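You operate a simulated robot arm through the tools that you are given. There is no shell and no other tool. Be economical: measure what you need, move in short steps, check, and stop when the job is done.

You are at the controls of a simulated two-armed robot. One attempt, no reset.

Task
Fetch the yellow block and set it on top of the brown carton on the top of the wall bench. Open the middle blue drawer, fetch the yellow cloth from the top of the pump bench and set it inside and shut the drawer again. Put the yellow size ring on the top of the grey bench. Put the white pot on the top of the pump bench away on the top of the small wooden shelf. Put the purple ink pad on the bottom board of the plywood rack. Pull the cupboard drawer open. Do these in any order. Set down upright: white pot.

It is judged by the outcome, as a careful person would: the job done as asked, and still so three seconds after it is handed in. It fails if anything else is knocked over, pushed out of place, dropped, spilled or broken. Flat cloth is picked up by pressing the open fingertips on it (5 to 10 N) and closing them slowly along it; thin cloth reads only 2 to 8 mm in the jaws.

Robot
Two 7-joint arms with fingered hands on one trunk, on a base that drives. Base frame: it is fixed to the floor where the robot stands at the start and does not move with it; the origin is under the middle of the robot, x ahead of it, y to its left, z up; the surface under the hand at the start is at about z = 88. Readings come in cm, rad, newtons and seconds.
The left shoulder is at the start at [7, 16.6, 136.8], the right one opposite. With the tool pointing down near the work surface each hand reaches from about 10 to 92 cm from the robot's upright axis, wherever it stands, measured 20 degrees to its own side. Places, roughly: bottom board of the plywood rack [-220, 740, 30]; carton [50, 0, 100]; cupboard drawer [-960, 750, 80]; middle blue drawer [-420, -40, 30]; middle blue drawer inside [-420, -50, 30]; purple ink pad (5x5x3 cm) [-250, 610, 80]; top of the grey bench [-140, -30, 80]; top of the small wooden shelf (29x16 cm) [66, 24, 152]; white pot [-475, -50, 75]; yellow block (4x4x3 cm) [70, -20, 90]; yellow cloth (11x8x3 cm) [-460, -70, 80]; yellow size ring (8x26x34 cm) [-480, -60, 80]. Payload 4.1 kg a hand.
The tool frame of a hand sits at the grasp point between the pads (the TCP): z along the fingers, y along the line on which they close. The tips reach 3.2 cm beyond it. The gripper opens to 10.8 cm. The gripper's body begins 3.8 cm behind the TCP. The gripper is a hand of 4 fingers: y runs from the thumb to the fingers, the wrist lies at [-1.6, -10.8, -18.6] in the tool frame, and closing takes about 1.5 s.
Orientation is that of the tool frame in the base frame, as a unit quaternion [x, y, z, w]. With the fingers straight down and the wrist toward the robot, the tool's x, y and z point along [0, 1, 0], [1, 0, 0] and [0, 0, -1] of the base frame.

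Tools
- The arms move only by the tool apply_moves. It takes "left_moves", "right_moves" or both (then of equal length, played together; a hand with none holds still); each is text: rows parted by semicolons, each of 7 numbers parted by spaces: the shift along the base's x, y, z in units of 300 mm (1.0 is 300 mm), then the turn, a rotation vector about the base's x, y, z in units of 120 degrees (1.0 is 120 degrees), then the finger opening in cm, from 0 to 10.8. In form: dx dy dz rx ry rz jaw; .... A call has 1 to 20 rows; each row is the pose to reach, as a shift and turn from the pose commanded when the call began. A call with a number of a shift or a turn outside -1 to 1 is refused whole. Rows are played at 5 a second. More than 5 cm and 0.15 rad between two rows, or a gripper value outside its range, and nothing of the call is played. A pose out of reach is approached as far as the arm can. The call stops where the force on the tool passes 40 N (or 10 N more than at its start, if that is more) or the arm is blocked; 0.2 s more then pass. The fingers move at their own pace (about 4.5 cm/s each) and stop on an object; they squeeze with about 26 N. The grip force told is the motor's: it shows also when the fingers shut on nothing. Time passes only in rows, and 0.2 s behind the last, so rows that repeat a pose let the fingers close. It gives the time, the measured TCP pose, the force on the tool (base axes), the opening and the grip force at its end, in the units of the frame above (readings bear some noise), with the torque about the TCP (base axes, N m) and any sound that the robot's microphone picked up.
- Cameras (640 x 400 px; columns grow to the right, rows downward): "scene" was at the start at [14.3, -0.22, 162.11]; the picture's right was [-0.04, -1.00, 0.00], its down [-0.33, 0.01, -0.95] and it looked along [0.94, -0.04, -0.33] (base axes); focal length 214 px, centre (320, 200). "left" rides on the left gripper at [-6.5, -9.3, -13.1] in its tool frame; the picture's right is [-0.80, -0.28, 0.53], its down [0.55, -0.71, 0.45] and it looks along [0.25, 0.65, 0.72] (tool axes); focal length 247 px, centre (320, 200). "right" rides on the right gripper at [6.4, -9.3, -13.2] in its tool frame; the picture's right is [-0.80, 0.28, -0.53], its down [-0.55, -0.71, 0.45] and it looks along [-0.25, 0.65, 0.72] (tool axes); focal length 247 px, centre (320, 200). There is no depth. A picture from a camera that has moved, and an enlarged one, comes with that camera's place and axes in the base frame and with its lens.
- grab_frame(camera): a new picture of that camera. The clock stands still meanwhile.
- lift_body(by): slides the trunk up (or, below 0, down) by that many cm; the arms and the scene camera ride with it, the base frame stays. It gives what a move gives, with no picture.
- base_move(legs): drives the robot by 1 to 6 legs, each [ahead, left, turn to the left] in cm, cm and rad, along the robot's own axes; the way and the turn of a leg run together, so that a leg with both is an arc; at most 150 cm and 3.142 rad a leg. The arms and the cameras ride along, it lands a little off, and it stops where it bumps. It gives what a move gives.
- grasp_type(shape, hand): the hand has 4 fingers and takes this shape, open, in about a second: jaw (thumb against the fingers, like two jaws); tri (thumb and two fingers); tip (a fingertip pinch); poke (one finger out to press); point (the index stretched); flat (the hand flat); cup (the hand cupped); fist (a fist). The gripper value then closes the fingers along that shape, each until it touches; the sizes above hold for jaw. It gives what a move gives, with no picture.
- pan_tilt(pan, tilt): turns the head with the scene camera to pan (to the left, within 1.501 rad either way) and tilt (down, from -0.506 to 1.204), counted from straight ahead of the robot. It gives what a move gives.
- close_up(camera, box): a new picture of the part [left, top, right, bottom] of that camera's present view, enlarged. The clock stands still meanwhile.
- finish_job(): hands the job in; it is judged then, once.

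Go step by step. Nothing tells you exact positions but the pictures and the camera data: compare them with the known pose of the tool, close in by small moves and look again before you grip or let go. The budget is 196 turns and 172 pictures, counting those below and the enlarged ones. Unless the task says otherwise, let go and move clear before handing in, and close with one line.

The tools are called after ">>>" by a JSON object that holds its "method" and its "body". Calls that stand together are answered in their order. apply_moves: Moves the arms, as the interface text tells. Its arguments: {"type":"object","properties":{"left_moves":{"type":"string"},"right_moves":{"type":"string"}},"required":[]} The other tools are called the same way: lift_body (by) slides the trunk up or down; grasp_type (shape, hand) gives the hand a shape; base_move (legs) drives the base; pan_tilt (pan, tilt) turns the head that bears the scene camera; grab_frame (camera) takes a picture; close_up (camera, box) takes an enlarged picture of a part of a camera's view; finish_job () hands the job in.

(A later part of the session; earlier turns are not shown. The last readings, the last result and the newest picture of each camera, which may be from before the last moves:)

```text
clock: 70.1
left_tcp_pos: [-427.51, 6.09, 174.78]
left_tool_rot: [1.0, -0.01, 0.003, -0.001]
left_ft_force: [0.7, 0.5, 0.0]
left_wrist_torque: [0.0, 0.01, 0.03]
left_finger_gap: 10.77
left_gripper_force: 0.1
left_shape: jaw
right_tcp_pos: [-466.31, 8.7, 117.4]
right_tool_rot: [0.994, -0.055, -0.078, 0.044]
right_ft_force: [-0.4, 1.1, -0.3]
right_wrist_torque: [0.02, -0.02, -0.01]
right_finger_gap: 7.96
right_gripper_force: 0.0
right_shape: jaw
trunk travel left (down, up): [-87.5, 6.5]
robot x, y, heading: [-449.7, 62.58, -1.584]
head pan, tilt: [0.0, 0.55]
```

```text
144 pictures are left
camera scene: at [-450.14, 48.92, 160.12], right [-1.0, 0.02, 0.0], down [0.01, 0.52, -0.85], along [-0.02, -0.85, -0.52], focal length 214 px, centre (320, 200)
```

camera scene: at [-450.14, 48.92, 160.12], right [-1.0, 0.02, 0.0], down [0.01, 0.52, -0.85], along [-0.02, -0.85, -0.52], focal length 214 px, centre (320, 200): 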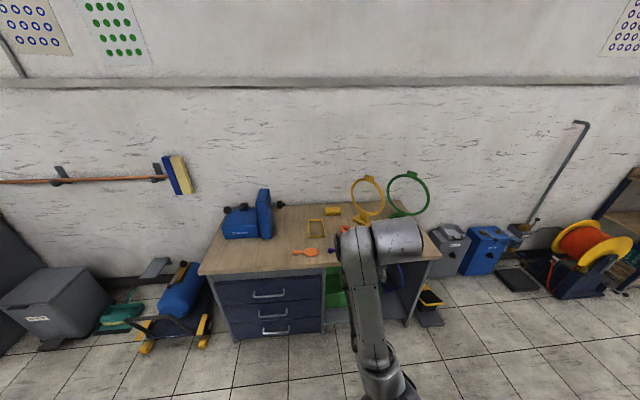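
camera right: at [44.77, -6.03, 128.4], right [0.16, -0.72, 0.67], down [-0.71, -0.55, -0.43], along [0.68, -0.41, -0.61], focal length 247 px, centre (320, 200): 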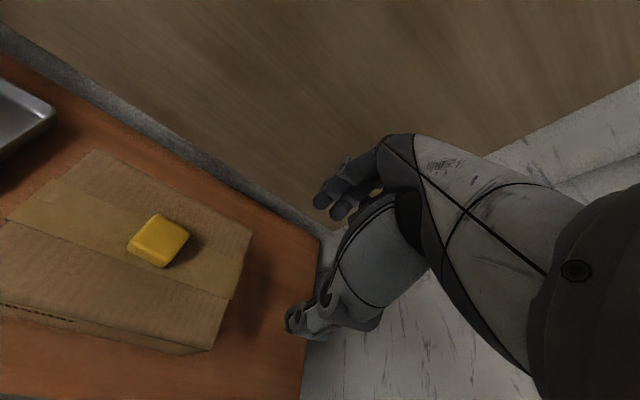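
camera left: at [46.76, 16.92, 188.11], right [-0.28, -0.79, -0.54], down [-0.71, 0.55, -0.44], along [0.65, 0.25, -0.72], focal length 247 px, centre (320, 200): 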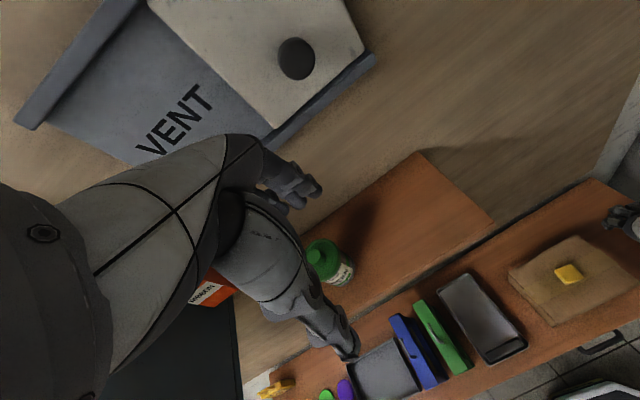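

My right arm hides the pot area, so I'll move it aside and take a closer look.

>>> {"method": "apply_moves", "body": {"right_moves": "-0.12 0 0.05 0 0 0 8; -0.24 0 0.1 0 0 0 8; -0.36 0 0.15 0 0 0 8; -0.5 0 0.2 0 0 0 8; -0.64 0 0.2 0 0 0 8; -0.78 0 0.2 0 0 0 8; -0.92 0 0.2 0 0 0 8; -1 0 0.2 0 0 0 8"}}

>>> {"method": "close_up", "body": {"camera": "scene", "box": [190, 160, 450, 322]}}

>>> {"method": "grab_frame", "body": {"camera": "left"}}

```text
clock: 71.9
left_tcp_pos: [-427.62, 6.25, 174.78]
left_tool_rot: [1.0, -0.01, 0.004, -0.001]
left_ft_force: [-0.3, -0.1, 0.2]
left_wrist_torque: [-0.04, 0.0, 0.04]
left_finger_gap: 10.78
left_gripper_force: 0.0
left_shape: jaw
right_tcp_pos: [-496.49, 8.82, 123.32]
right_tool_rot: [0.994, -0.054, -0.078, 0.044]
right_ft_force: [-0.1, 0.7, 0.3]
right_wrist_torque: [0.0, 0.0, 0.01]
right_finger_gap: 8.0
right_gripper_force: 0.1
right_shape: jaw
trunk travel left (down, up): [-87.5, 6.5]
robot x, y, heading: [-449.55, 62.68, -1.588]
head pan, tilt: [0.0, 0.55]
```

```text
2.46 times, centred on (320, 241) of scene
camera zoom: at [-450.21, 48.92, 160.12], right [-1.0, 0.02, 0.0], down [0.01, 0.52, -0.85], along [-0.02, -0.85, -0.52], focal length 528 px, centre (320, 99)
```

zoom: 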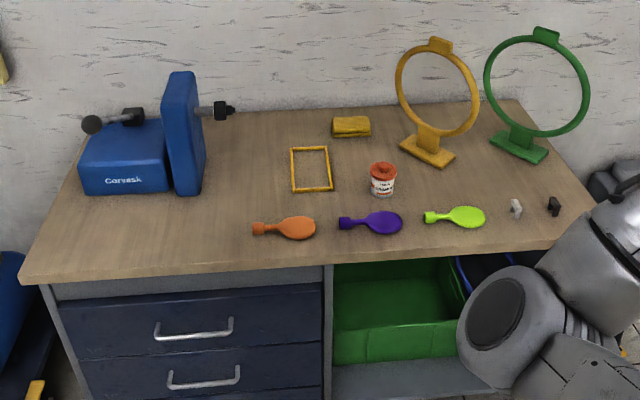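

```text
142 pictures are left
camera left: at [-433.83, 15.57, 188.02], right [-0.79, 0.3, -0.54], down [0.57, 0.7, -0.44], along [0.24, -0.65, -0.72], focal length 247 px, centre (320, 200)
```

left: 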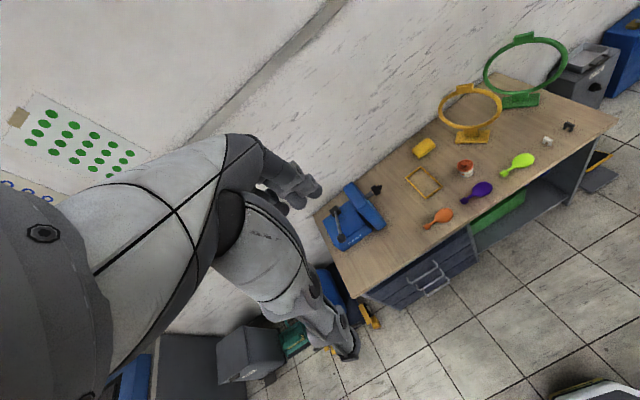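

The pot is at about (-466, -46), the cloth at about (-461, -72), and the bench top near z 75, with the middle handle at about (-424, -24, 36). I'll take the cloth with the right hand first. I'll straighten and raise the right hand, then drive closer.

>>> {"method": "apply_moves", "body": {"right_moves": "0.1 0 0.1 0.02 -0.037 0.02 8; 0.2 0 0.2 0.042 -0.0745 0.042 8; 0.3 0 0.3 0.042 -0.0745 0.042 8; 0.4 0 0.4 0.042 -0.0745 0.042 8; 0.5 0 0.5 0.042 -0.0745 0.042 8"}}

>>> {"method": "base_move", "body": {"legs": [[48, 0, 0]]}}

>>> {"method": "grab_frame", "body": {"camera": "right"}}

>>> {"method": "pan_tilt", "body": {"pan": 0, "tilt": 0.7}}

>>> {"method": "grab_frame", "body": {"camera": "scene"}}

```text
clock: 73.1
left_tcp_pos: [-427.3, 6.17, 174.85]
left_tool_rot: [1.0, -0.01, 0.002, 0.0]
left_ft_force: [-0.1, 0.5, -0.2]
left_wrist_torque: [-0.01, 0.03, 0.02]
left_finger_gap: 10.78
left_gripper_force: 0.1
left_shape: jaw
right_tcp_pos: [-481.19, 8.67, 138.08]
right_tool_rot: [1.0, -0.012, -0.002, -0.001]
right_ft_force: [0.9, 0.9, -0.3]
right_wrist_torque: [0.03, 0.03, 0.02]
right_finger_gap: 7.93
right_gripper_force: 0.0
right_shape: jaw
trunk travel left (down, up): [-87.5, 6.5]
robot x, y, heading: [-450.48, 62.91, -1.592]
head pan, tilt: [0.0, 0.55]
```

```text
clock: 75.9
left_tcp_pos: [-429.13, -41.94, 175.02]
left_tool_rot: [1.0, -0.014, 0.002, -0.001]
left_ft_force: [-0.1, -0.5, 0.4]
left_wrist_torque: [0.01, -0.03, 0.01]
left_finger_gap: 10.77
left_gripper_force: 0.2
left_shape: jaw
right_tcp_pos: [-482.98, -39.11, 138.13]
right_tool_rot: [1.0, -0.014, -0.002, 0.0]
right_ft_force: [0.8, 1.0, 0.1]
right_wrist_torque: [0.01, -0.03, 0.04]
right_finger_gap: 7.99
right_gripper_force: 0.1
right_shape: jaw
trunk travel left (down, up): [-87.5, 6.5]
robot x, y, heading: [-450.96, 14.62, -1.599]
head pan, tilt: [0.0, 0.55]
```

```text
141 pictures are left
camera right: at [-476.15, -29.97, 151.21], right [-0.8, -0.26, 0.53], down [-0.53, 0.72, -0.45], along [-0.27, -0.64, -0.72], focal length 247 px, centre (320, 200)
```

right: 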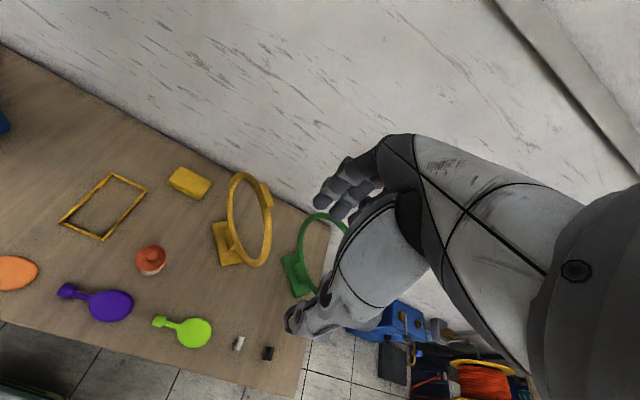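

```text
clock: 76.6
left_tcp_pos: [-429.27, -41.95, 174.82]
left_tool_rot: [1.0, -0.014, 0.002, -0.001]
left_ft_force: [-0.2, 0.2, -0.4]
left_wrist_torque: [0.03, -0.01, -0.01]
left_finger_gap: 10.79
left_gripper_force: 0.2
left_shape: jaw
right_tcp_pos: [-482.92, -39.24, 137.89]
right_tool_rot: [1.0, -0.014, -0.001, 0.0]
right_ft_force: [-0.1, -0.2, -0.3]
right_wrist_torque: [-0.02, 0.0, 0.03]
right_finger_gap: 7.98
right_gripper_force: 0.0
right_shape: jaw
trunk travel left (down, up): [-87.5, 6.5]
robot x, y, heading: [-450.68, 14.65, -1.596]
head pan, tilt: [0.0, 0.7]
```

```text
140 pictures are left
camera scene: at [-451.43, 1.27, 158.81], right [-1.0, 0.03, 0.0], down [0.02, 0.64, -0.77], along [-0.02, -0.77, -0.64], focal length 214 px, centre (320, 200)
```

scene: 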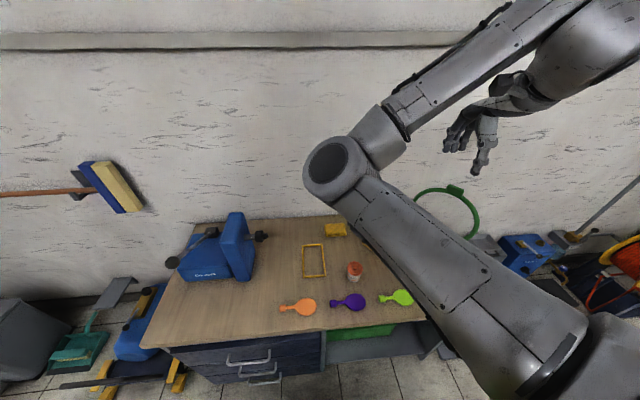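

>>> {"method": "close_up", "body": {"camera": "scene", "box": [280, 200, 400, 275]}}

>>> {"method": "close_up", "body": {"camera": "right", "box": [40, 140, 320, 315]}}

```text
5.33 times, centred on (340, 238) of scene
camera zoom: at [-451.43, 1.27, 158.81], right [-1.0, 0.03, 0.0], down [0.02, 0.64, -0.77], along [-0.02, -0.77, -0.64], focal length 1144 px, centre (213, 0)
```

zoom: 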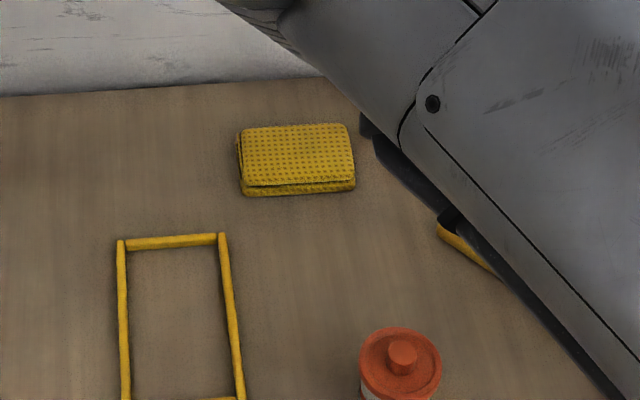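

```text
2.29 times, centred on (180, 228) of right
camera zoom: at [-476.15, -30.15, 151.15], right [-0.8, -0.26, 0.53], down [-0.53, 0.72, -0.45], along [-0.27, -0.64, -0.72], focal length 564 px, centre (640, 137)
```

zoom: 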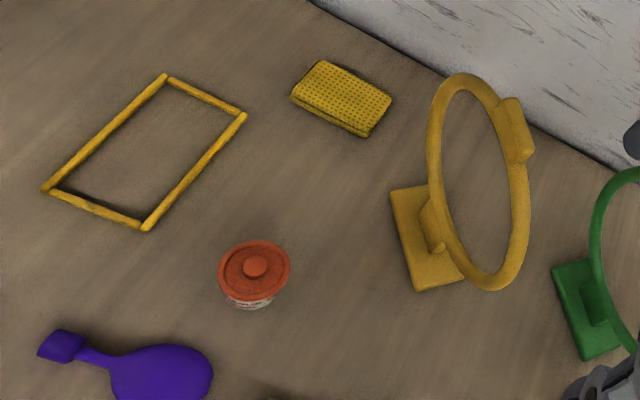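

The cloth is a folded pad at (-461.4, -73, 75–78). The ring stands close on its right, so the left hand suits it better. I'll shift the base a little to the right and lower the trunk.

>>> {"method": "base_move", "body": {"legs": [[0, -15, 0.02]]}}

>>> {"method": "lift_body", "body": {"by": -12}}

>>> {"method": "apply_moves", "body": {"left_moves": "-0.05 -0.1 -0.1 0 0 0 10.8; -0.1 -0.2 -0.2 0 0 0 10.8; -0.15 -0.3 -0.3 0 0 0 10.8; -0.2 -0.4 -0.4 0 0 0 10.8; -0.25 -0.5 -0.5 0 0 0 10.8; -0.3 -0.6 -0.6 0 0 0 10.8; -0.35 -0.7 -0.7 0 0 0 10.8; -0.4 -0.8 -0.8 0 0 0 10.8; -0.45 -0.9 -0.9 0 0 0 10.8; -0.5 -0.98 -1 0 0 0 10.8;  -0.5 -0.98 -1 0 0 0 10.8"}}

>>> {"method": "grab_frame", "body": {"camera": "left"}}

>>> {"method": "grab_frame", "body": {"camera": "scene"}}

```text
clock: 78.0
left_tcp_pos: [-442.74, -41.32, 174.74]
left_tool_rot: [1.0, -0.004, 0.001, 0.0]
left_ft_force: [-0.7, 0.2, -0.1]
left_wrist_torque: [0.02, 0.01, 0.0]
left_finger_gap: 10.78
left_gripper_force: 0.1
left_shape: jaw
right_tcp_pos: [-496.48, -39.67, 138.15]
right_tool_rot: [1.0, -0.005, -0.001, -0.001]
right_ft_force: [0.0, -0.2, 0.5]
right_wrist_torque: [0.0, 0.03, 0.01]
right_finger_gap: 7.99
right_gripper_force: 0.0
right_shape: jaw
trunk travel left (down, up): [-87.5, 6.5]
robot x, y, heading: [-466.18, 14.69, -1.577]
head pan, tilt: [0.0, 0.7]
```

```text
clock: 79.5
left_tcp_pos: [-443.01, -41.29, 162.88]
left_tool_rot: [1.0, -0.004, 0.002, -0.001]
left_ft_force: [-0.4, 0.2, 1.0]
left_wrist_torque: [0.0, 0.02, 0.0]
left_finger_gap: 10.78
left_gripper_force: 0.0
left_shape: jaw
right_tcp_pos: [-496.96, -39.71, 126.08]
right_tool_rot: [1.0, -0.004, -0.001, -0.001]
right_ft_force: [0.3, 0.2, 0.0]
right_wrist_torque: [0.04, 0.0, 0.01]
right_finger_gap: 8.0
right_gripper_force: 0.1
right_shape: jaw
trunk travel left (down, up): [-75.5, 18.5]
robot x, y, heading: [-465.87, 14.99, -1.578]
head pan, tilt: [0.0, 0.7]
```

```text
clock: 81.9
left_tcp_pos: [-457.49, -70.73, 133.07]
left_tool_rot: [1.0, -0.004, 0.002, -0.002]
left_ft_force: [0.5, -0.3, 0.5]
left_wrist_torque: [0.0, 0.01, 0.01]
left_finger_gap: 10.77
left_gripper_force: 0.1
left_shape: jaw
right_tcp_pos: [-496.65, -39.56, 126.17]
right_tool_rot: [1.0, -0.005, -0.001, -0.001]
right_ft_force: [-1.6, -0.7, 0.2]
right_wrist_torque: [0.0, 0.03, -0.01]
right_finger_gap: 7.98
right_gripper_force: 0.0
right_shape: jaw
trunk travel left (down, up): [-75.5, 18.5]
robot x, y, heading: [-465.78, 14.91, -1.575]
head pan, tilt: [0.0, 0.7]
```

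```text
137 pictures are left
camera left: at [-463.94, -61.4, 146.17], right [-0.79, 0.29, -0.54], down [0.56, 0.7, -0.44], along [0.25, -0.65, -0.72], focal length 247 px, centre (320, 200)
```

left: 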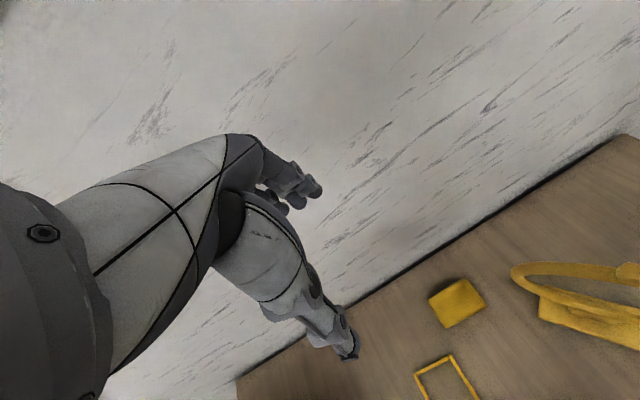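

```text
136 pictures are left
camera scene: at [-466.08, 1.56, 146.81], right [-1.0, 0.01, 0.0], down [0.0, 0.64, -0.77], along [-0.01, -0.77, -0.64], focal length 214 px, centre (320, 200)
```

scene: 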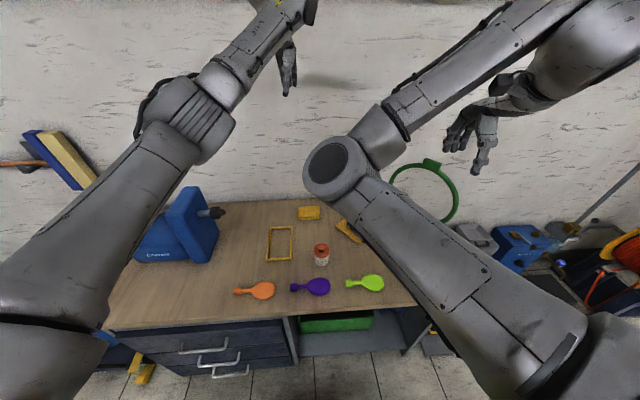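

>>> {"method": "apply_moves", "body": {"left_moves": "-0.03 -0.03 -0.15 0 0 0 10.8; -0.06 -0.06 -0.3 0 0 0 10.8; -0.09 -0.073 -0.45 0 0 0 10.8; -0.11 -0.073 -0.6 0 0 0 10.8; -0.117 -0.073 -0.75 0 0 0 10.8; -0.117 -0.073 -0.85 0 0 0 10.8; -0.117 -0.073 -0.93 0 0 0 10.8;  -0.117 -0.073 -0.93 0 0 0 10.8"}}

>>> {"method": "grab_frame", "body": {"camera": "left"}}

>>> {"method": "close_up", "body": {"camera": "scene", "box": [200, 120, 400, 245]}}

```text
clock: 83.7
left_tcp_pos: [-461.2, -72.72, 104.68]
left_tool_rot: [1.0, -0.004, 0.002, -0.002]
left_ft_force: [-1.7, 0.2, 0.2]
left_wrist_torque: [-0.03, 0.03, 0.02]
left_finger_gap: 10.77
left_gripper_force: 0.1
left_shape: jaw
right_tcp_pos: [-496.75, -39.72, 126.0]
right_tool_rot: [1.0, -0.004, -0.001, -0.001]
right_ft_force: [-0.7, -0.6, -0.6]
right_wrist_torque: [0.02, -0.02, -0.02]
right_finger_gap: 7.96
right_gripper_force: 0.0
right_shape: jaw
trunk travel left (down, up): [-75.5, 18.5]
robot x, y, heading: [-465.94, 14.63, -1.577]
head pan, tilt: [0.0, 0.7]
```

```text
135 pictures are left
camera left: at [-467.64, -63.47, 117.88], right [-0.79, 0.29, -0.54], down [0.56, 0.7, -0.44], along [0.25, -0.65, -0.72], focal length 247 px, centre (320, 200)
```

left: 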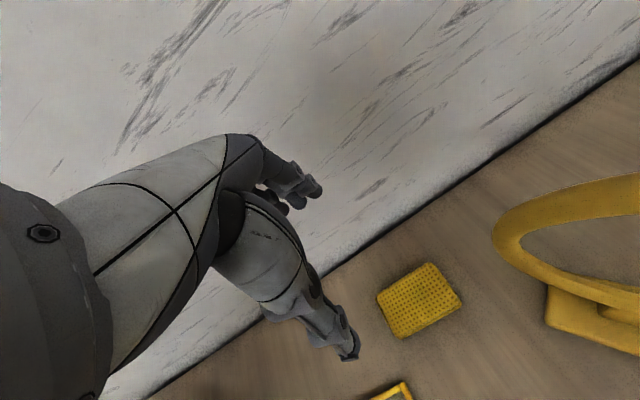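

```text
3.20 times, centred on (300, 182) of scene
camera zoom: at [-466.16, 1.51, 146.8], right [-1.0, 0.01, 0.0], down [0.01, 0.64, -0.76], along [-0.01, -0.76, -0.64], focal length 686 px, centre (384, 256)
```

zoom: 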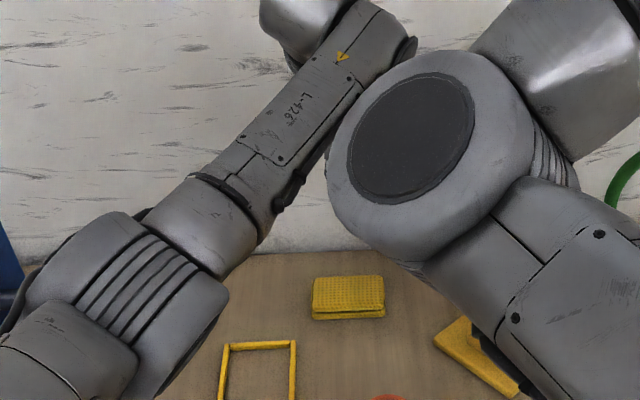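

The ring's nearest point is about (-472, -70), so there's room. I'll descend around the cloth a little to its left.

>>> {"method": "apply_moves", "body": {"left_moves": "0.01 -0.01 -0.12 0 0 0 10.8; 0.03 -0.01 -0.25 0 0 0 10.8; 0.03 -0.01 -0.38 0 0 0 10.8; 0.03 -0.01 -0.5 0 0 0 10.8; 0.03 -0.01 -0.62 0 0 0 10.8; 0.03 -0.01 -0.7 0 0 0 10.8; 0.03 -0.01 -0.7 0 0 0 10.8"}}

>>> {"method": "grab_frame", "body": {"camera": "left"}}

```text
clock: 85.3
left_tcp_pos: [-459.41, -71.47, 83.92]
left_tool_rot: [1.0, -0.004, 0.003, -0.001]
left_ft_force: [-0.3, -1.2, -0.4]
left_wrist_torque: [0.0, -0.01, -0.01]
left_finger_gap: 10.76
left_gripper_force: 0.1
left_shape: jaw
left hand out of reach, approached as far as the arm can: row 5, 6, 7
right_tcp_pos: [-496.96, -39.67, 125.95]
right_tool_rot: [1.0, -0.004, 0.001, -0.001]
right_ft_force: [0.6, -0.3, 0.1]
right_wrist_torque: [0.02, -0.06, -0.01]
right_finger_gap: 7.98
right_gripper_force: 0.0
right_shape: jaw
trunk travel left (down, up): [-75.5, 18.5]
robot x, y, heading: [-465.99, 14.79, -1.579]
head pan, tilt: [0.0, 0.7]
```

```text
133 pictures are left
camera left: at [-465.76, -62.06, 97.18], right [-0.79, 0.29, -0.54], down [0.56, 0.7, -0.44], along [0.25, -0.65, -0.72], focal length 247 px, centre (320, 200)
```

left: 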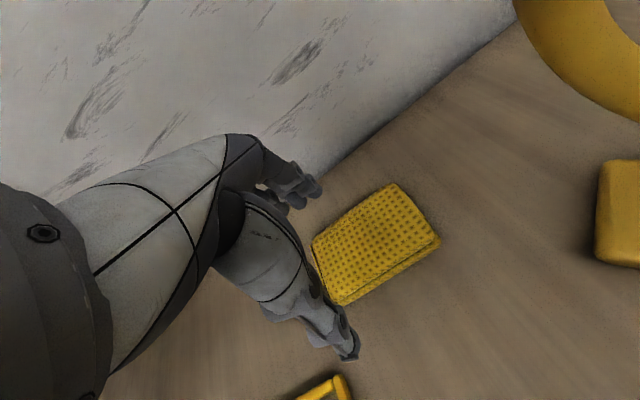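

Just short of reach here, so I'll raise the hand a little, lower the trunk, and re-approach.

>>> {"method": "apply_moves", "body": {"left_moves": "0 0 0.1 0 0 0 10.8; 0 0 0.2 0 0 0 10.8; 0 0 0.3 0 0 0 10.8"}}

>>> {"method": "lift_body", "body": {"by": -8}}

```text
clock: 86.1
left_tcp_pos: [-459.46, -71.42, 93.03]
left_tool_rot: [1.0, -0.003, 0.002, 0.0]
left_ft_force: [-0.6, 0.1, -0.4]
left_wrist_torque: [0.04, 0.02, 0.0]
left_finger_gap: 10.81
left_gripper_force: 0.1
left_shape: jaw
right_tcp_pos: [-496.9, -39.65, 126.02]
right_tool_rot: [1.0, -0.005, -0.001, -0.002]
right_ft_force: [0.8, -0.2, 0.7]
right_wrist_torque: [-0.02, -0.02, 0.02]
right_finger_gap: 7.99
right_gripper_force: 0.0
right_shape: jaw
trunk travel left (down, up): [-75.5, 18.5]
robot x, y, heading: [-466.19, 15.19, -1.58]
head pan, tilt: [0.0, 0.7]
```

```text
clock: 87.3
left_tcp_pos: [-459.54, -71.46, 84.96]
left_tool_rot: [1.0, -0.003, 0.003, 0.0]
left_ft_force: [0.3, 0.2, 0.2]
left_wrist_torque: [-0.01, -0.03, 0.01]
left_finger_gap: 10.8
left_gripper_force: 0.0
left_shape: jaw
right_tcp_pos: [-496.78, -39.61, 117.97]
right_tool_rot: [1.0, -0.005, -0.001, -0.001]
right_ft_force: [0.4, -0.2, -0.1]
right_wrist_torque: [-0.01, 0.02, 0.02]
right_finger_gap: 7.98
right_gripper_force: 0.1
right_shape: jaw
trunk travel left (down, up): [-67.5, 26.5]
robot x, y, heading: [-465.47, 14.99, -1.584]
head pan, tilt: [0.0, 0.7]
```

>>> {"method": "apply_moves", "body": {"left_moves": "-0.015 -0.037 0 0 0 0 10.8; -0.03 -0.037 -0.1 0 0 0 10.8; -0.03 -0.037 -0.2 0 0 0 10.8; -0.03 -0.037 -0.2 0 0 0 10.8"}}

>>> {"method": "grab_frame", "body": {"camera": "left"}}

```text
clock: 88.3
left_tcp_pos: [-460.41, -72.81, 79.62]
left_tool_rot: [1.0, -0.003, 0.001, 0.003]
left_ft_force: [0.9, -0.5, 0.1]
left_wrist_torque: [0.03, 0.0, 0.0]
left_finger_gap: 10.81
left_gripper_force: 0.0
left_shape: jaw
left hand out of reach, approached as far as the arm can: row 3
right_tcp_pos: [-496.87, -39.72, 118.06]
right_tool_rot: [1.0, -0.003, -0.001, -0.002]
right_ft_force: [-0.7, -0.5, 0.4]
right_wrist_torque: [-0.03, -0.02, 0.01]
right_finger_gap: 7.98
right_gripper_force: 0.1
right_shape: jaw
trunk travel left (down, up): [-67.5, 26.5]
robot x, y, heading: [-465.77, 15.31, -1.581]
head pan, tilt: [0.0, 0.7]
```

```text
132 pictures are left
camera left: at [-466.77, -63.49, 92.75], right [-0.8, 0.28, -0.54], down [0.55, 0.7, -0.45], along [0.25, -0.66, -0.71], focal length 247 px, centre (320, 200)
```

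left: 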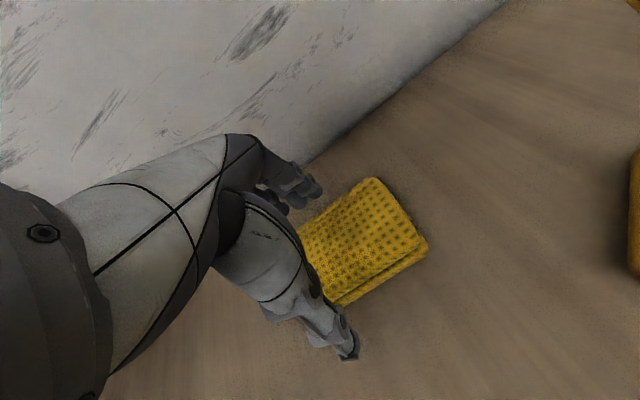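

The fingers straddle the cloth, so I'll close.

>>> {"method": "apply_moves", "body": {"left_moves": "0 0 -0.02 0 0 0 9; 0 0 -0.02 0 0 0 7; 0 0 -0.02 0 0 0 5; 0 0 -0.02 0 0 0 3; 0 0 -0.02 0 0 0 1; 0 0 -0.02 0 0 0 0; 0 0 -0.02 0 0 0 0; 0 0 -0.02 0 0 0 0; 0 0 -0.02 0 0 0 0"}}

>>> {"method": "grab_frame", "body": {"camera": "left"}}

```text
clock: 90.3
left_tcp_pos: [-460.82, -72.99, 79.33]
left_tool_rot: [1.0, -0.006, 0.0, 0.007]
left_ft_force: [0.1, -0.3, 0.6]
left_wrist_torque: [-0.01, -0.02, -0.01]
left_finger_gap: 6.5
left_gripper_force: 25.9
left_shape: jaw
left hand out of reach, approached as far as the arm can: row 1
right_tcp_pos: [-496.96, -39.75, 117.98]
right_tool_rot: [1.0, -0.004, -0.001, -0.001]
right_ft_force: [0.2, 0.0, -1.9]
right_wrist_torque: [-0.01, 0.03, -0.03]
right_finger_gap: 7.98
right_gripper_force: 0.1
right_shape: jaw
trunk travel left (down, up): [-67.5, 26.5]
robot x, y, heading: [-465.95, 15.04, -1.582]
head pan, tilt: [0.0, 0.7]
```

```text
131 pictures are left
camera left: at [-467.07, -63.51, 92.49], right [-0.79, 0.29, -0.54], down [0.56, 0.69, -0.46], along [0.24, -0.66, -0.71], focal length 247 px, centre (320, 200)
```

left: 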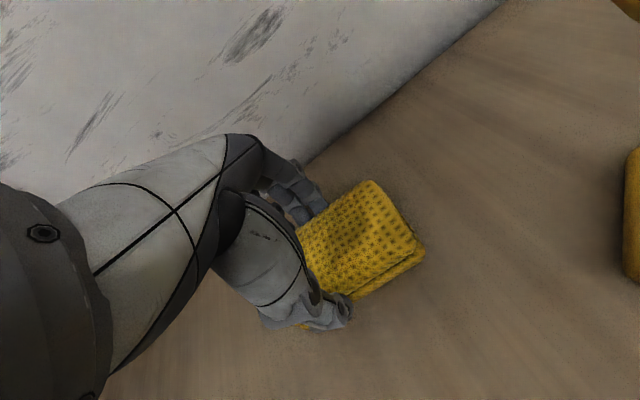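

It's gripped at 6.5 cm. I'll lift straight up, then draw back toward the robot.

>>> {"method": "apply_moves", "body": {"left_moves": "0 0 0.1 0 0 0 0; 0.01 0 0.25 0 0 0 0; 0.02 0 0.4 0 0 0 0; 0.03 0.03 0.55 0 0 0 0; 0.05 0.06 0.7 0 0 0 0; 0.08 0.12 0.85 0 0 0 0; 0.12 0.2 0.98 0 0 0 0; 0.18 0.33 1 0 0 0 0; 0.25 0.47 1 0 0 0 0; 0.32 0.6 1 0 0 0 0; 0.4 0.73 1 0 0 0 0; 0.48 0.86 1 0 0 0 0; 0.5 1 1 0 0 0 0"}}

>>> {"method": "grab_frame", "body": {"camera": "left"}}

>>> {"method": "grab_frame", "body": {"camera": "scene"}}

```text
clock: 93.1
left_tcp_pos: [-460.4, -72.68, 81.57]
left_tool_rot: [1.0, -0.003, 0.002, -0.001]
left_ft_force: [0.4, 0.1, -0.6]
left_wrist_torque: [0.0, -0.02, 0.01]
left_finger_gap: 6.44
left_gripper_force: 26.6
left_shape: jaw
left hand out of reach, approached as far as the arm can: row 2, 3, 4, 5, 6, 7, 8, 9, 10, 11, 12, 13
right_tcp_pos: [-496.79, -39.68, 117.96]
right_tool_rot: [1.0, -0.005, -0.001, -0.002]
right_ft_force: [0.3, 1.0, 0.6]
right_wrist_torque: [0.0, 0.03, -0.01]
right_finger_gap: 7.97
right_gripper_force: 0.1
right_shape: jaw
trunk travel left (down, up): [-67.5, 26.5]
robot x, y, heading: [-465.86, 14.74, -1.581]
head pan, tilt: [0.0, 0.7]
```

```text
130 pictures are left
camera left: at [-466.74, -63.46, 94.7], right [-0.79, 0.29, -0.54], down [0.56, 0.7, -0.44], along [0.25, -0.65, -0.72], focal length 247 px, centre (320, 200)
```

left: 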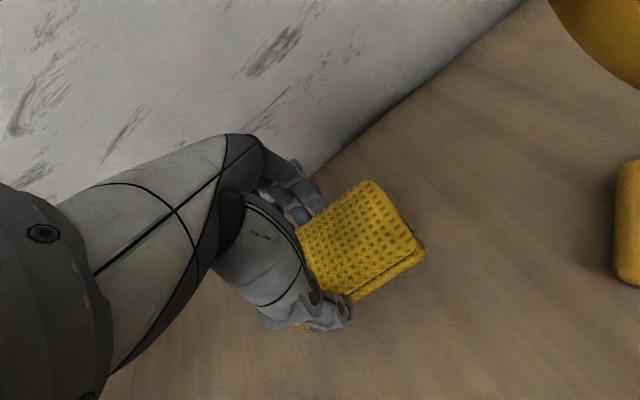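

```text
129 pictures are left
camera scene: at [-466.18, 1.48, 138.8], right [-1.0, 0.01, 0.0], down [0.01, 0.64, -0.76], along [-0.01, -0.76, -0.64], focal length 214 px, centre (320, 200)
```

scene: 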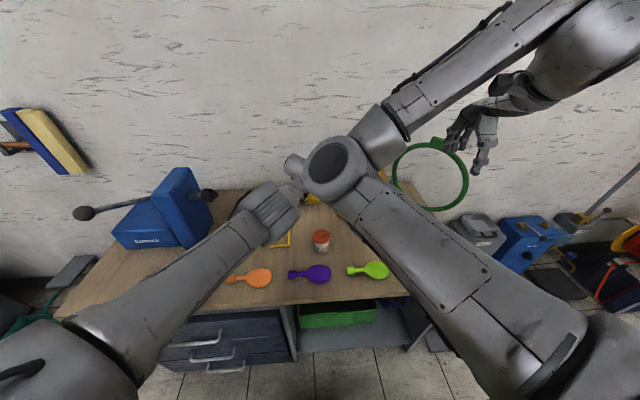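

The arm is nearly straight, so I'll lift with the trunk instead.

>>> {"method": "lift_body", "body": {"by": 20}}

>>> {"method": "apply_moves", "body": {"left_moves": "0.02 0.1 0.02 0 0 0 0; 0.05 0.2 0.05 0 0 0 0; 0.1 0.33 0.08 0 0 0 0; 0.15 0.45 0.1 0 0 0 0; 0.2 0.6 0.1 0 0 0 0; 0.25 0.75 0.1 0 0 0 0; 0.3 0.9 0.1 0 0 0 0; 0.32 1 0.1 0 0 0 0"}}

>>> {"method": "grab_frame", "body": {"camera": "left"}}

>>> {"method": "grab_frame", "body": {"camera": "scene"}}

```text
clock: 95.2
left_tcp_pos: [-460.37, -72.71, 101.44]
left_tool_rot: [1.0, -0.004, 0.003, 0.0]
left_ft_force: [-0.5, -0.4, 0.5]
left_wrist_torque: [0.0, 0.01, 0.01]
left_finger_gap: 6.45
left_gripper_force: 25.8
left_shape: jaw
right_tcp_pos: [-496.89, -39.73, 138.0]
right_tool_rot: [1.0, -0.005, -0.001, 0.0]
right_ft_force: [0.0, -0.7, -0.4]
right_wrist_torque: [0.0, -0.03, 0.02]
right_finger_gap: 7.98
right_gripper_force: 0.1
right_shape: jaw
trunk travel left (down, up): [-87.5, 6.5]
robot x, y, heading: [-466.34, 14.64, -1.579]
head pan, tilt: [0.0, 0.7]
```

```text
clock: 97.0
left_tcp_pos: [-460.39, -72.72, 101.5]
left_tool_rot: [1.0, -0.003, 0.003, 0.0]
left_ft_force: [0.3, 0.3, -0.2]
left_wrist_torque: [0.01, -0.01, 0.04]
left_finger_gap: 6.44
left_gripper_force: 25.9
left_shape: jaw
left hand out of reach, approached as far as the arm can: row 1, 2, 3, 4, 5, 6, 7, 8
right_tcp_pos: [-496.9, -39.67, 138.02]
right_tool_rot: [1.0, -0.005, -0.001, 0.0]
right_ft_force: [0.4, 0.1, -0.2]
right_wrist_torque: [0.01, 0.0, 0.02]
right_finger_gap: 7.99
right_gripper_force: 0.0
right_shape: jaw
trunk travel left (down, up): [-87.5, 6.5]
robot x, y, heading: [-465.81, 14.98, -1.581]
head pan, tilt: [0.0, 0.7]
```

```text
128 pictures are left
camera left: at [-466.74, -63.47, 114.7], right [-0.79, 0.29, -0.54], down [0.56, 0.7, -0.44], along [0.25, -0.65, -0.72], focal length 247 px, centre (320, 200)
```

left: 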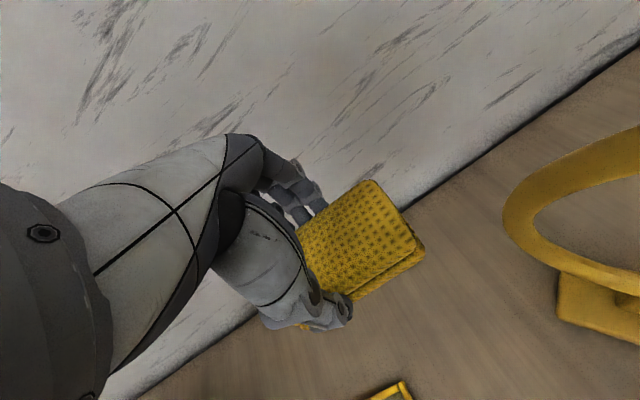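

```text
127 pictures are left
camera scene: at [-466.18, 1.47, 158.8], right [-1.0, 0.01, 0.0], down [0.01, 0.64, -0.76], along [-0.01, -0.76, -0.64], focal length 214 px, centre (320, 200)
```

scene: 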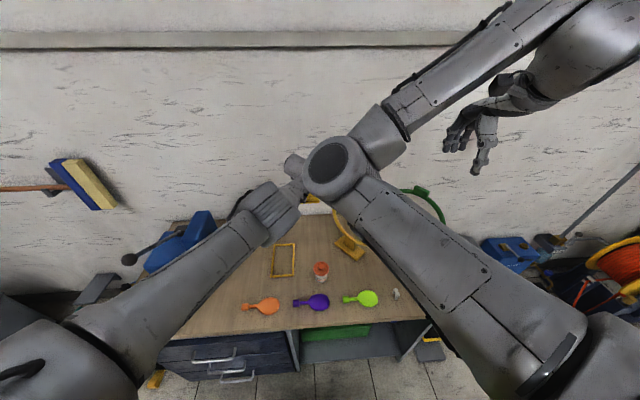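

The right elbow seems to crowd the left wrist. I'll move the right arm away and back.

>>> {"method": "apply_moves", "body": {"right_moves": "-0.05 0.1 0.05 0 0 0 8; -0.1 0.2 0.1 0 0 0 8; -0.15 0.3 0.15 0 0 0 8; -0.2 0.4 0.2 0 0 0 8; -0.25 0.5 0.25 0 0 0 8; -0.3 0.6 0.3 0 0 0 8"}}

>>> {"method": "apply_moves", "body": {"left_moves": "0.05 0.02 0.05 0 0 0 0; 0.1 0.05 0.1 0 0 0 0; 0.13 0.15 0.15 0 0 0 0; 0.15 0.3 0.15 0 0 0 0; 0.2 0.45 0.15 0 0 0 0; 0.25 0.6 0.15 0 0 0 0"}}

>>> {"method": "grab_frame", "body": {"camera": "scene"}}

```text
clock: 98.5
left_tcp_pos: [-460.45, -72.67, 101.66]
left_tool_rot: [1.0, -0.003, 0.003, -0.001]
left_ft_force: [0.1, -0.9, 1.0]
left_wrist_torque: [-0.01, 0.01, 0.0]
left_finger_gap: 6.45
left_gripper_force: 25.7
left_shape: jaw
right_tcp_pos: [-506.11, -21.35, 146.83]
right_tool_rot: [1.0, -0.003, 0.0, 0.0]
right_ft_force: [-0.6, 0.9, 0.1]
right_wrist_torque: [-0.01, -0.06, 0.01]
right_finger_gap: 7.97
right_gripper_force: 0.1
right_shape: jaw
trunk travel left (down, up): [-87.5, 6.5]
robot x, y, heading: [-466.08, 14.85, -1.575]
head pan, tilt: [0.0, 0.7]
```

```text
clock: 99.8
left_tcp_pos: [-460.27, -72.73, 101.54]
left_tool_rot: [1.0, -0.004, 0.004, 0.0]
left_ft_force: [0.2, 0.2, -0.7]
left_wrist_torque: [-0.01, 0.01, -0.03]
left_finger_gap: 6.45
left_gripper_force: 26.5
left_shape: jaw
left hand out of reach, approached as far as the arm can: row 1, 2, 3, 4, 5, 6
right_tcp_pos: [-505.98, -21.68, 146.86]
right_tool_rot: [1.0, -0.004, 0.0, -0.001]
right_ft_force: [-0.8, 0.0, 0.4]
right_wrist_torque: [-0.01, -0.02, 0.01]
right_finger_gap: 7.97
right_gripper_force: 0.0
right_shape: jaw
trunk travel left (down, up): [-87.5, 6.5]
robot x, y, heading: [-465.95, 15.06, -1.575]
head pan, tilt: [0.0, 0.7]
```

```text
126 pictures are left
camera scene: at [-466.17, 1.47, 158.8], right [-1.0, 0.01, 0.0], down [0.01, 0.64, -0.76], along [-0.01, -0.76, -0.64], focal length 214 px, centre (320, 200)
```

scene: 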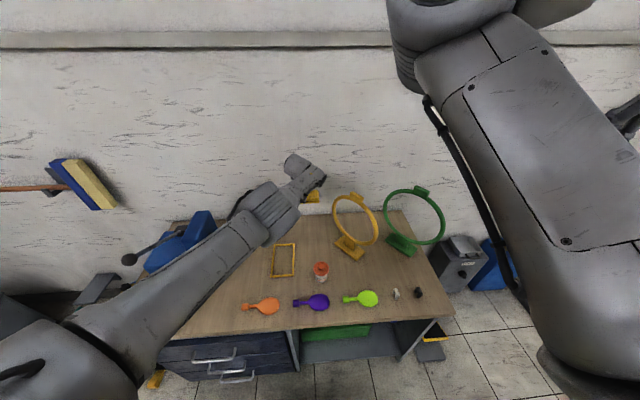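

The left arm is locked straight. I'll try tilting and sideways motions to get the elbow bending.

>>> {"method": "apply_moves", "body": {"left_moves": "0.1 0 0 0 0 0 0; 0.2 0 0 0 0 0 0; 0.2 0 -0.03 0 0 0 0"}}

>>> {"method": "apply_moves", "body": {"left_moves": "0 0.14 0.08 0.03 0 0 0; 0 0.28 0.16 0.06 0 0 0; 0 0.4 0.2 0.06 0 0 0"}}

>>> {"method": "apply_moves", "body": {"left_moves": "0 0 0 -0.07 0 0 0; 0 0.1 0 -0.1 0 0 0; 0 0.2 0 -0.1 0 0 0"}}

```text
clock: 100.7
left_tcp_pos: [-459.9, -72.86, 101.34]
left_tool_rot: [1.0, -0.003, 0.002, -0.001]
left_ft_force: [1.0, -0.1, -0.5]
left_wrist_torque: [-0.02, 0.03, 0.0]
left_finger_gap: 6.45
left_gripper_force: 26.0
left_shape: jaw
left hand out of reach, approached as far as the arm can: row 1, 2, 3
right_tcp_pos: [-506.0, -21.61, 146.81]
right_tool_rot: [1.0, -0.005, -0.001, -0.001]
right_ft_force: [0.8, 0.2, -0.6]
right_wrist_torque: [0.01, 0.01, 0.01]
right_finger_gap: 7.99
right_gripper_force: 0.0
right_shape: jaw
trunk travel left (down, up): [-87.5, 6.5]
robot x, y, heading: [-466.06, 15.15, -1.582]
head pan, tilt: [0.0, 0.7]
```

```text
clock: 101.5
left_tcp_pos: [-459.97, -72.83, 101.56]
left_tool_rot: [1.0, -0.003, 0.002, -0.001]
left_ft_force: [0.2, 0.1, -0.9]
left_wrist_torque: [-0.01, 0.0, -0.01]
left_finger_gap: 6.45
left_gripper_force: 26.7
left_shape: jaw
left hand out of reach, approached as far as the arm can: row 1, 2, 3
right_tcp_pos: [-505.86, -21.68, 147.02]
right_tool_rot: [1.0, -0.005, -0.001, -0.001]
right_ft_force: [-0.4, -0.6, 0.3]
right_wrist_torque: [0.04, -0.02, 0.01]
right_finger_gap: 8.0
right_gripper_force: 0.1
right_shape: jaw
trunk travel left (down, up): [-87.5, 6.5]
robot x, y, heading: [-466.12, 15.09, -1.579]
head pan, tilt: [0.0, 0.7]
```

```text
clock: 102.2
left_tcp_pos: [-460.02, -72.83, 101.55]
left_tool_rot: [1.0, -0.004, 0.002, -0.002]
left_ft_force: [-0.9, 0.3, -1.0]
left_wrist_torque: [0.0, -0.01, 0.0]
left_finger_gap: 6.45
left_gripper_force: 26.1
left_shape: jaw
left hand out of reach, approached as far as the arm can: row 1, 2, 3
right_tcp_pos: [-505.96, -21.55, 146.94]
right_tool_rot: [1.0, -0.004, -0.001, -0.001]
right_ft_force: [-0.2, 0.6, -0.2]
right_wrist_torque: [0.03, 0.04, -0.04]
right_finger_gap: 7.97
right_gripper_force: 0.0
right_shape: jaw
trunk travel left (down, up): [-87.5, 6.5]
robot x, y, heading: [-465.89, 14.79, -1.58]
head pan, tilt: [0.0, 0.7]
```

>>> {"method": "apply_moves", "body": {"left_moves": "0 0 -0.05 0 0 0 0; 0 0 -0.1 0 0 0 0"}}

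>>> {"method": "apply_moves", "body": {"left_moves": "0 0 0 0 0 0.05 0; 0 0 0 0 0 0.1 0"}}

>>> {"method": "apply_moves", "body": {"left_moves": "0 0 0 0 0 -0.05 0; 0 0 0 0 0 -0.1 0"}}

>>> {"method": "apply_moves", "body": {"left_moves": "0 0 0 0 0.05 0 0; 0 0 0 0 0.1 0 0"}}

>>> {"method": "apply_moves", "body": {"left_moves": "0 0 0 0 -0.05 0 0; 0 0 0 0 -0.1 0 0"}}

>>> {"method": "apply_moves", "body": {"left_moves": "0 0 0 0.05 0 0 0; 0 0 0 0.1 0 0 0"}}

```text
clock: 102.8
left_tcp_pos: [-460.22, -73.1, 99.22]
left_tool_rot: [1.0, -0.005, -0.001, 0.0]
left_ft_force: [1.1, -1.1, -0.8]
left_wrist_torque: [0.04, 0.01, 0.05]
left_finger_gap: 6.4
left_gripper_force: 26.2
left_shape: jaw
left hand out of reach, approached as far as the arm can: row 2
right_tcp_pos: [-505.94, -21.54, 146.9]
right_tool_rot: [1.0, -0.004, -0.001, -0.001]
right_ft_force: [0.8, 0.0, -0.7]
right_wrist_torque: [0.01, 0.02, -0.01]
right_finger_gap: 7.98
right_gripper_force: 0.0
right_shape: jaw
trunk travel left (down, up): [-87.5, 6.5]
robot x, y, heading: [-466.36, 14.89, -1.575]
head pan, tilt: [0.0, 0.7]
```

```text
clock: 103.5
left_tcp_pos: [-459.7, -72.61, 98.63]
left_tool_rot: [0.995, 0.102, 0.002, -0.001]
left_ft_force: [0.3, 0.1, -0.3]
left_wrist_torque: [0.05, 0.0, 0.03]
left_finger_gap: 6.42
left_gripper_force: 25.6
left_shape: jaw
left hand out of reach, approached as far as the arm can: row 2
right_tcp_pos: [-506.04, -21.65, 146.88]
right_tool_rot: [1.0, -0.003, -0.001, -0.001]
right_ft_force: [-1.0, -1.0, -0.1]
right_wrist_torque: [-0.01, 0.06, 0.0]
right_finger_gap: 7.98
right_gripper_force: 0.1
right_shape: jaw
trunk travel left (down, up): [-87.5, 6.5]
robot x, y, heading: [-466.05, 14.91, -1.576]
head pan, tilt: [0.0, 0.7]
```

```text
clock: 104.0
left_tcp_pos: [-459.7, -72.55, 98.62]
left_tool_rot: [1.0, -0.004, 0.003, -0.001]
left_ft_force: [0.1, 0.5, -0.6]
left_wrist_torque: [-0.02, -0.04, 0.03]
left_finger_gap: 6.43
left_gripper_force: 26.3
left_shape: jaw
right_tcp_pos: [-505.83, -21.68, 146.96]
right_tool_rot: [1.0, -0.004, 0.0, -0.001]
right_ft_force: [-0.9, 0.5, 0.1]
right_wrist_torque: [-0.02, 0.0, -0.02]
right_finger_gap: 7.98
right_gripper_force: 0.2
right_shape: jaw
trunk travel left (down, up): [-87.5, 6.5]
robot x, y, heading: [-465.85, 14.77, -1.581]
head pan, tilt: [0.0, 0.7]
```

```text
clock: 104.7
left_tcp_pos: [-459.82, -72.71, 98.76]
left_tool_rot: [0.995, -0.003, -0.102, 0.0]
left_ft_force: [0.2, 0.4, 0.0]
left_wrist_torque: [0.02, 0.02, -0.01]
left_finger_gap: 6.41
left_gripper_force: 25.8
left_shape: jaw
right_tcp_pos: [-505.96, -21.68, 146.86]
right_tool_rot: [1.0, -0.005, -0.001, -0.001]
right_ft_force: [-0.1, 0.1, -0.9]
right_wrist_torque: [0.05, 0.03, -0.01]
right_finger_gap: 7.97
right_gripper_force: 0.0
right_shape: jaw
trunk travel left (down, up): [-87.5, 6.5]
robot x, y, heading: [-465.76, 14.86, -1.582]
head pan, tilt: [0.0, 0.7]
```

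```text
clock: 105.2
left_tcp_pos: [-459.76, -72.7, 98.75]
left_tool_rot: [1.0, -0.003, 0.003, -0.002]
left_ft_force: [1.0, -0.6, -0.1]
left_wrist_torque: [0.0, -0.01, -0.01]
left_finger_gap: 6.44
left_gripper_force: 26.0
left_shape: jaw
right_tcp_pos: [-505.99, -21.61, 146.77]
right_tool_rot: [1.0, -0.003, -0.001, -0.001]
right_ft_force: [-0.6, 0.4, 0.4]
right_wrist_torque: [-0.03, -0.01, 0.01]
right_finger_gap: 7.95
right_gripper_force: 0.0
right_shape: jaw
trunk travel left (down, up): [-87.5, 6.5]
robot x, y, heading: [-466.06, 15.15, -1.581]
head pan, tilt: [0.0, 0.7]
```

```text
clock: 105.8
left_tcp_pos: [-459.81, -70.27, 98.8]
left_tool_rot: [0.997, -0.004, 0.002, -0.08]
left_ft_force: [0.2, 0.7, -0.6]
left_wrist_torque: [0.0, 0.01, -0.01]
left_finger_gap: 6.43
left_gripper_force: 25.8
left_shape: jaw
left hand out of reach, approached as far as the arm can: row 1, 2
right_tcp_pos: [-505.87, -21.57, 146.93]
right_tool_rot: [1.0, -0.004, -0.002, -0.001]
right_ft_force: [-0.4, 0.5, -0.2]
right_wrist_torque: [0.02, 0.01, 0.01]
right_finger_gap: 7.98
right_gripper_force: 0.1
right_shape: jaw
trunk travel left (down, up): [-87.5, 6.5]
robot x, y, heading: [-465.94, 14.88, -1.58]
head pan, tilt: [0.0, 0.7]
```

>>> {"method": "apply_moves", "body": {"left_moves": "0 0.1 0.05 0 0 0 0; 0 0.2 0.1 0 0 0 0; 0 0.3 0.15 0 0 0 0; 0 0.4 0.2 0 0 0 0; 0.05 0.5 0.2 0 0 0 0"}}

>>> {"method": "grab_frame", "body": {"camera": "scene"}}

```text
clock: 107.0
left_tcp_pos: [-459.88, -70.4, 98.7]
left_tool_rot: [0.997, -0.004, 0.002, -0.08]
left_ft_force: [0.4, -0.1, -0.3]
left_wrist_torque: [-0.05, 0.01, -0.01]
left_finger_gap: 6.42
left_gripper_force: 26.1
left_shape: jaw
left hand out of reach, approached as far as the arm can: row 1, 2, 3, 4, 5
right_tcp_pos: [-505.97, -21.68, 146.81]
right_tool_rot: [1.0, -0.005, -0.001, -0.001]
right_ft_force: [0.0, 0.9, -0.9]
right_wrist_torque: [0.0, -0.02, -0.02]
right_finger_gap: 7.98
right_gripper_force: 0.0
right_shape: jaw
trunk travel left (down, up): [-87.5, 6.5]
robot x, y, heading: [-466.21, 14.67, -1.576]
head pan, tilt: [0.0, 0.7]
```

```text
125 pictures are left
camera scene: at [-466.16, 1.48, 158.8], right [-1.0, 0.01, 0.0], down [0.01, 0.64, -0.76], along [-0.01, -0.76, -0.64], focal length 214 px, centre (320, 200)
```

scene: 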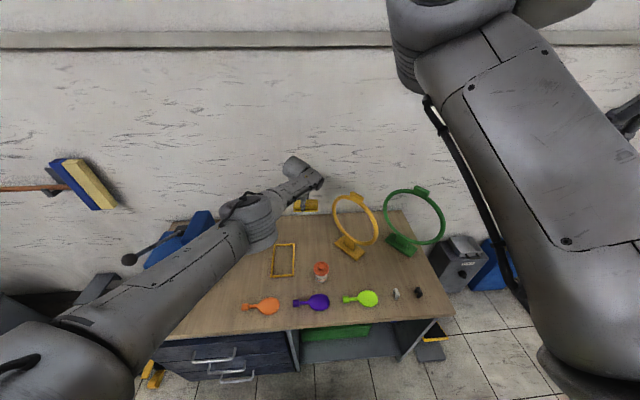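

>>> {"method": "apply_moves", "body": {"left_moves": "0 0 0 -0.04 0 0 0; 0 0 0 -0.077 0 0 0"}}

>>> {"method": "apply_moves", "body": {"left_moves": "0.05 0 -0.05 0 0 0 0; 0.1 0 -0.1 0 0 0 0; 0.15 0 -0.15 0 0 0 0; 0.2 0 -0.2 0 0 0 0"}}

>>> {"method": "apply_moves", "body": {"left_moves": "0 0.02 0 0 0 0 0; 0 0.04 0 0 0 0 0; 0 0.06 0 0 0 0 0; 0 0.08 0 0 0 0 0"}}

```text
clock: 107.7
left_tcp_pos: [-459.7, -70.38, 99.01]
left_tool_rot: [1.0, -0.003, 0.002, 0.002]
left_ft_force: [-0.5, -0.1, -0.7]
left_wrist_torque: [-0.01, 0.03, 0.02]
left_finger_gap: 6.43
left_gripper_force: 26.0
left_shape: jaw
left hand out of reach, approached as far as the arm can: row 1
right_tcp_pos: [-505.68, -21.63, 146.97]
right_tool_rot: [1.0, -0.003, -0.002, -0.001]
right_ft_force: [1.1, -0.7, 0.3]
right_wrist_torque: [0.0, 0.01, -0.01]
right_finger_gap: 7.98
right_gripper_force: 0.0
right_shape: jaw
trunk travel left (down, up): [-87.5, 6.5]
robot x, y, heading: [-466.2, 14.97, -1.576]
head pan, tilt: [0.0, 0.7]
```

```text
clock: 108.7
left_tcp_pos: [-454.32, -70.5, 93.66]
left_tool_rot: [1.0, -0.003, 0.003, 0.001]
left_ft_force: [0.5, 0.7, 0.1]
left_wrist_torque: [0.01, 0.0, 0.02]
left_finger_gap: 6.43
left_gripper_force: 26.2
left_shape: jaw
right_tcp_pos: [-505.94, -21.58, 146.88]
right_tool_rot: [1.0, -0.005, 0.0, -0.001]
right_ft_force: [-0.4, -0.2, -0.3]
right_wrist_torque: [-0.01, 0.01, -0.02]
right_finger_gap: 7.98
right_gripper_force: 0.2
right_shape: jaw
trunk travel left (down, up): [-87.5, 6.5]
robot x, y, heading: [-466.11, 14.84, -1.585]
head pan, tilt: [0.0, 0.7]
```

```text
clock: 109.7
left_tcp_pos: [-454.39, -68.12, 93.75]
left_tool_rot: [1.0, -0.004, 0.003, 0.002]
left_ft_force: [0.4, 0.0, 0.1]
left_wrist_torque: [-0.01, 0.0, 0.03]
left_finger_gap: 6.43
left_gripper_force: 26.3
left_shape: jaw
right_tcp_pos: [-505.99, -21.63, 146.87]
right_tool_rot: [1.0, -0.005, -0.001, -0.001]
right_ft_force: [-0.3, -0.1, 0.1]
right_wrist_torque: [0.03, -0.01, 0.02]
right_finger_gap: 7.98
right_gripper_force: 0.1
right_shape: jaw
trunk travel left (down, up): [-87.5, 6.5]
robot x, y, heading: [-466.04, 15.27, -1.58]
head pan, tilt: [0.0, 0.7]
```

Unlocked. I'll draw the cloth back over the bench and up.

>>> {"method": "apply_moves", "body": {"left_moves": "0 0.1 0 0 0 0 0; 0 0.22 0.02 0 0 0 0; 0 0.35 0.04 0 0 0 0; 0 0.5 0.08 0 0 0 0; 0.05 0.65 0.12 0 0 0 0; 0.1 0.8 0.16 0 0 0 0; 0.2 0.92 0.22 0 0 0 0; 0.3 1 0.3 0 0 0 0"}}

>>> {"method": "grab_frame", "body": {"camera": "scene"}}

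```text
refused: row 7 steps farther than a row can; nothing moved
```

```text
124 pictures are left
camera scene: at [-466.17, 1.52, 158.81], right [-1.0, 0.01, 0.0], down [0.01, 0.64, -0.76], along [-0.01, -0.76, -0.64], focal length 214 px, centre (320, 200)
```

scene: 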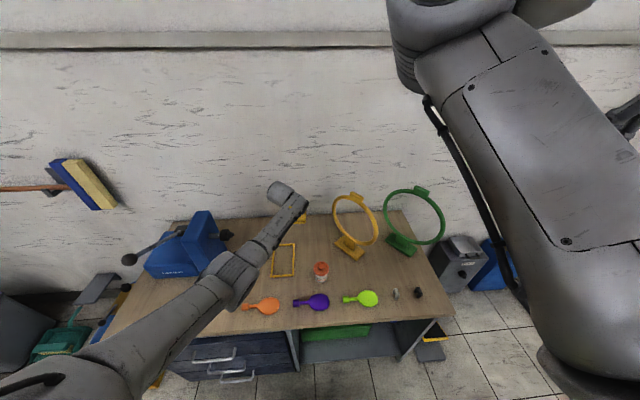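

>>> {"method": "apply_moves", "body": {"left_moves": "0 0.1 0 0 0 0 0; 0 0.22 0.02 0 0 0 0; 0 0.35 0.04 0 0 0 0; 0 0.48 0.08 0 0 0 0; 0.04 0.61 0.12 0 0 0 0; 0.08 0.74 0.16 0 0 0 0; 0.14 0.86 0.22 0 0 0 0; 0.2 0.95 0.3 0 0 0 0; 0.25 1 0.4 0 0 0 0; 0.28 1 0.5 0 0 0 0"}}

>>> {"method": "grab_frame", "body": {"camera": "scene"}}

```text
clock: 111.8
left_tcp_pos: [-445.88, -37.82, 108.34]
left_tool_rot: [1.0, -0.004, 0.003, 0.0]
left_ft_force: [-0.6, 0.0, -0.4]
left_wrist_torque: [-0.02, -0.01, 0.01]
left_finger_gap: 6.41
left_gripper_force: 26.0
left_shape: jaw
right_tcp_pos: [-505.94, -21.7, 146.8]
right_tool_rot: [1.0, -0.003, -0.001, -0.001]
right_ft_force: [0.0, -0.5, -0.4]
right_wrist_torque: [-0.01, 0.02, 0.0]
right_finger_gap: 7.99
right_gripper_force: 0.0
right_shape: jaw
trunk travel left (down, up): [-87.5, 6.5]
robot x, y, heading: [-466.22, 14.97, -1.579]
head pan, tilt: [0.0, 0.7]
```

```text
123 pictures are left
camera scene: at [-466.19, 1.42, 158.79], right [-1.0, 0.01, 0.0], down [0.01, 0.64, -0.76], along [-0.01, -0.76, -0.64], focal length 214 px, centre (320, 200)
```

scene: 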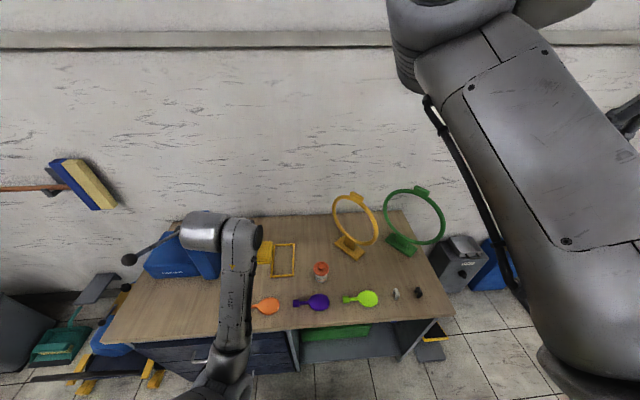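

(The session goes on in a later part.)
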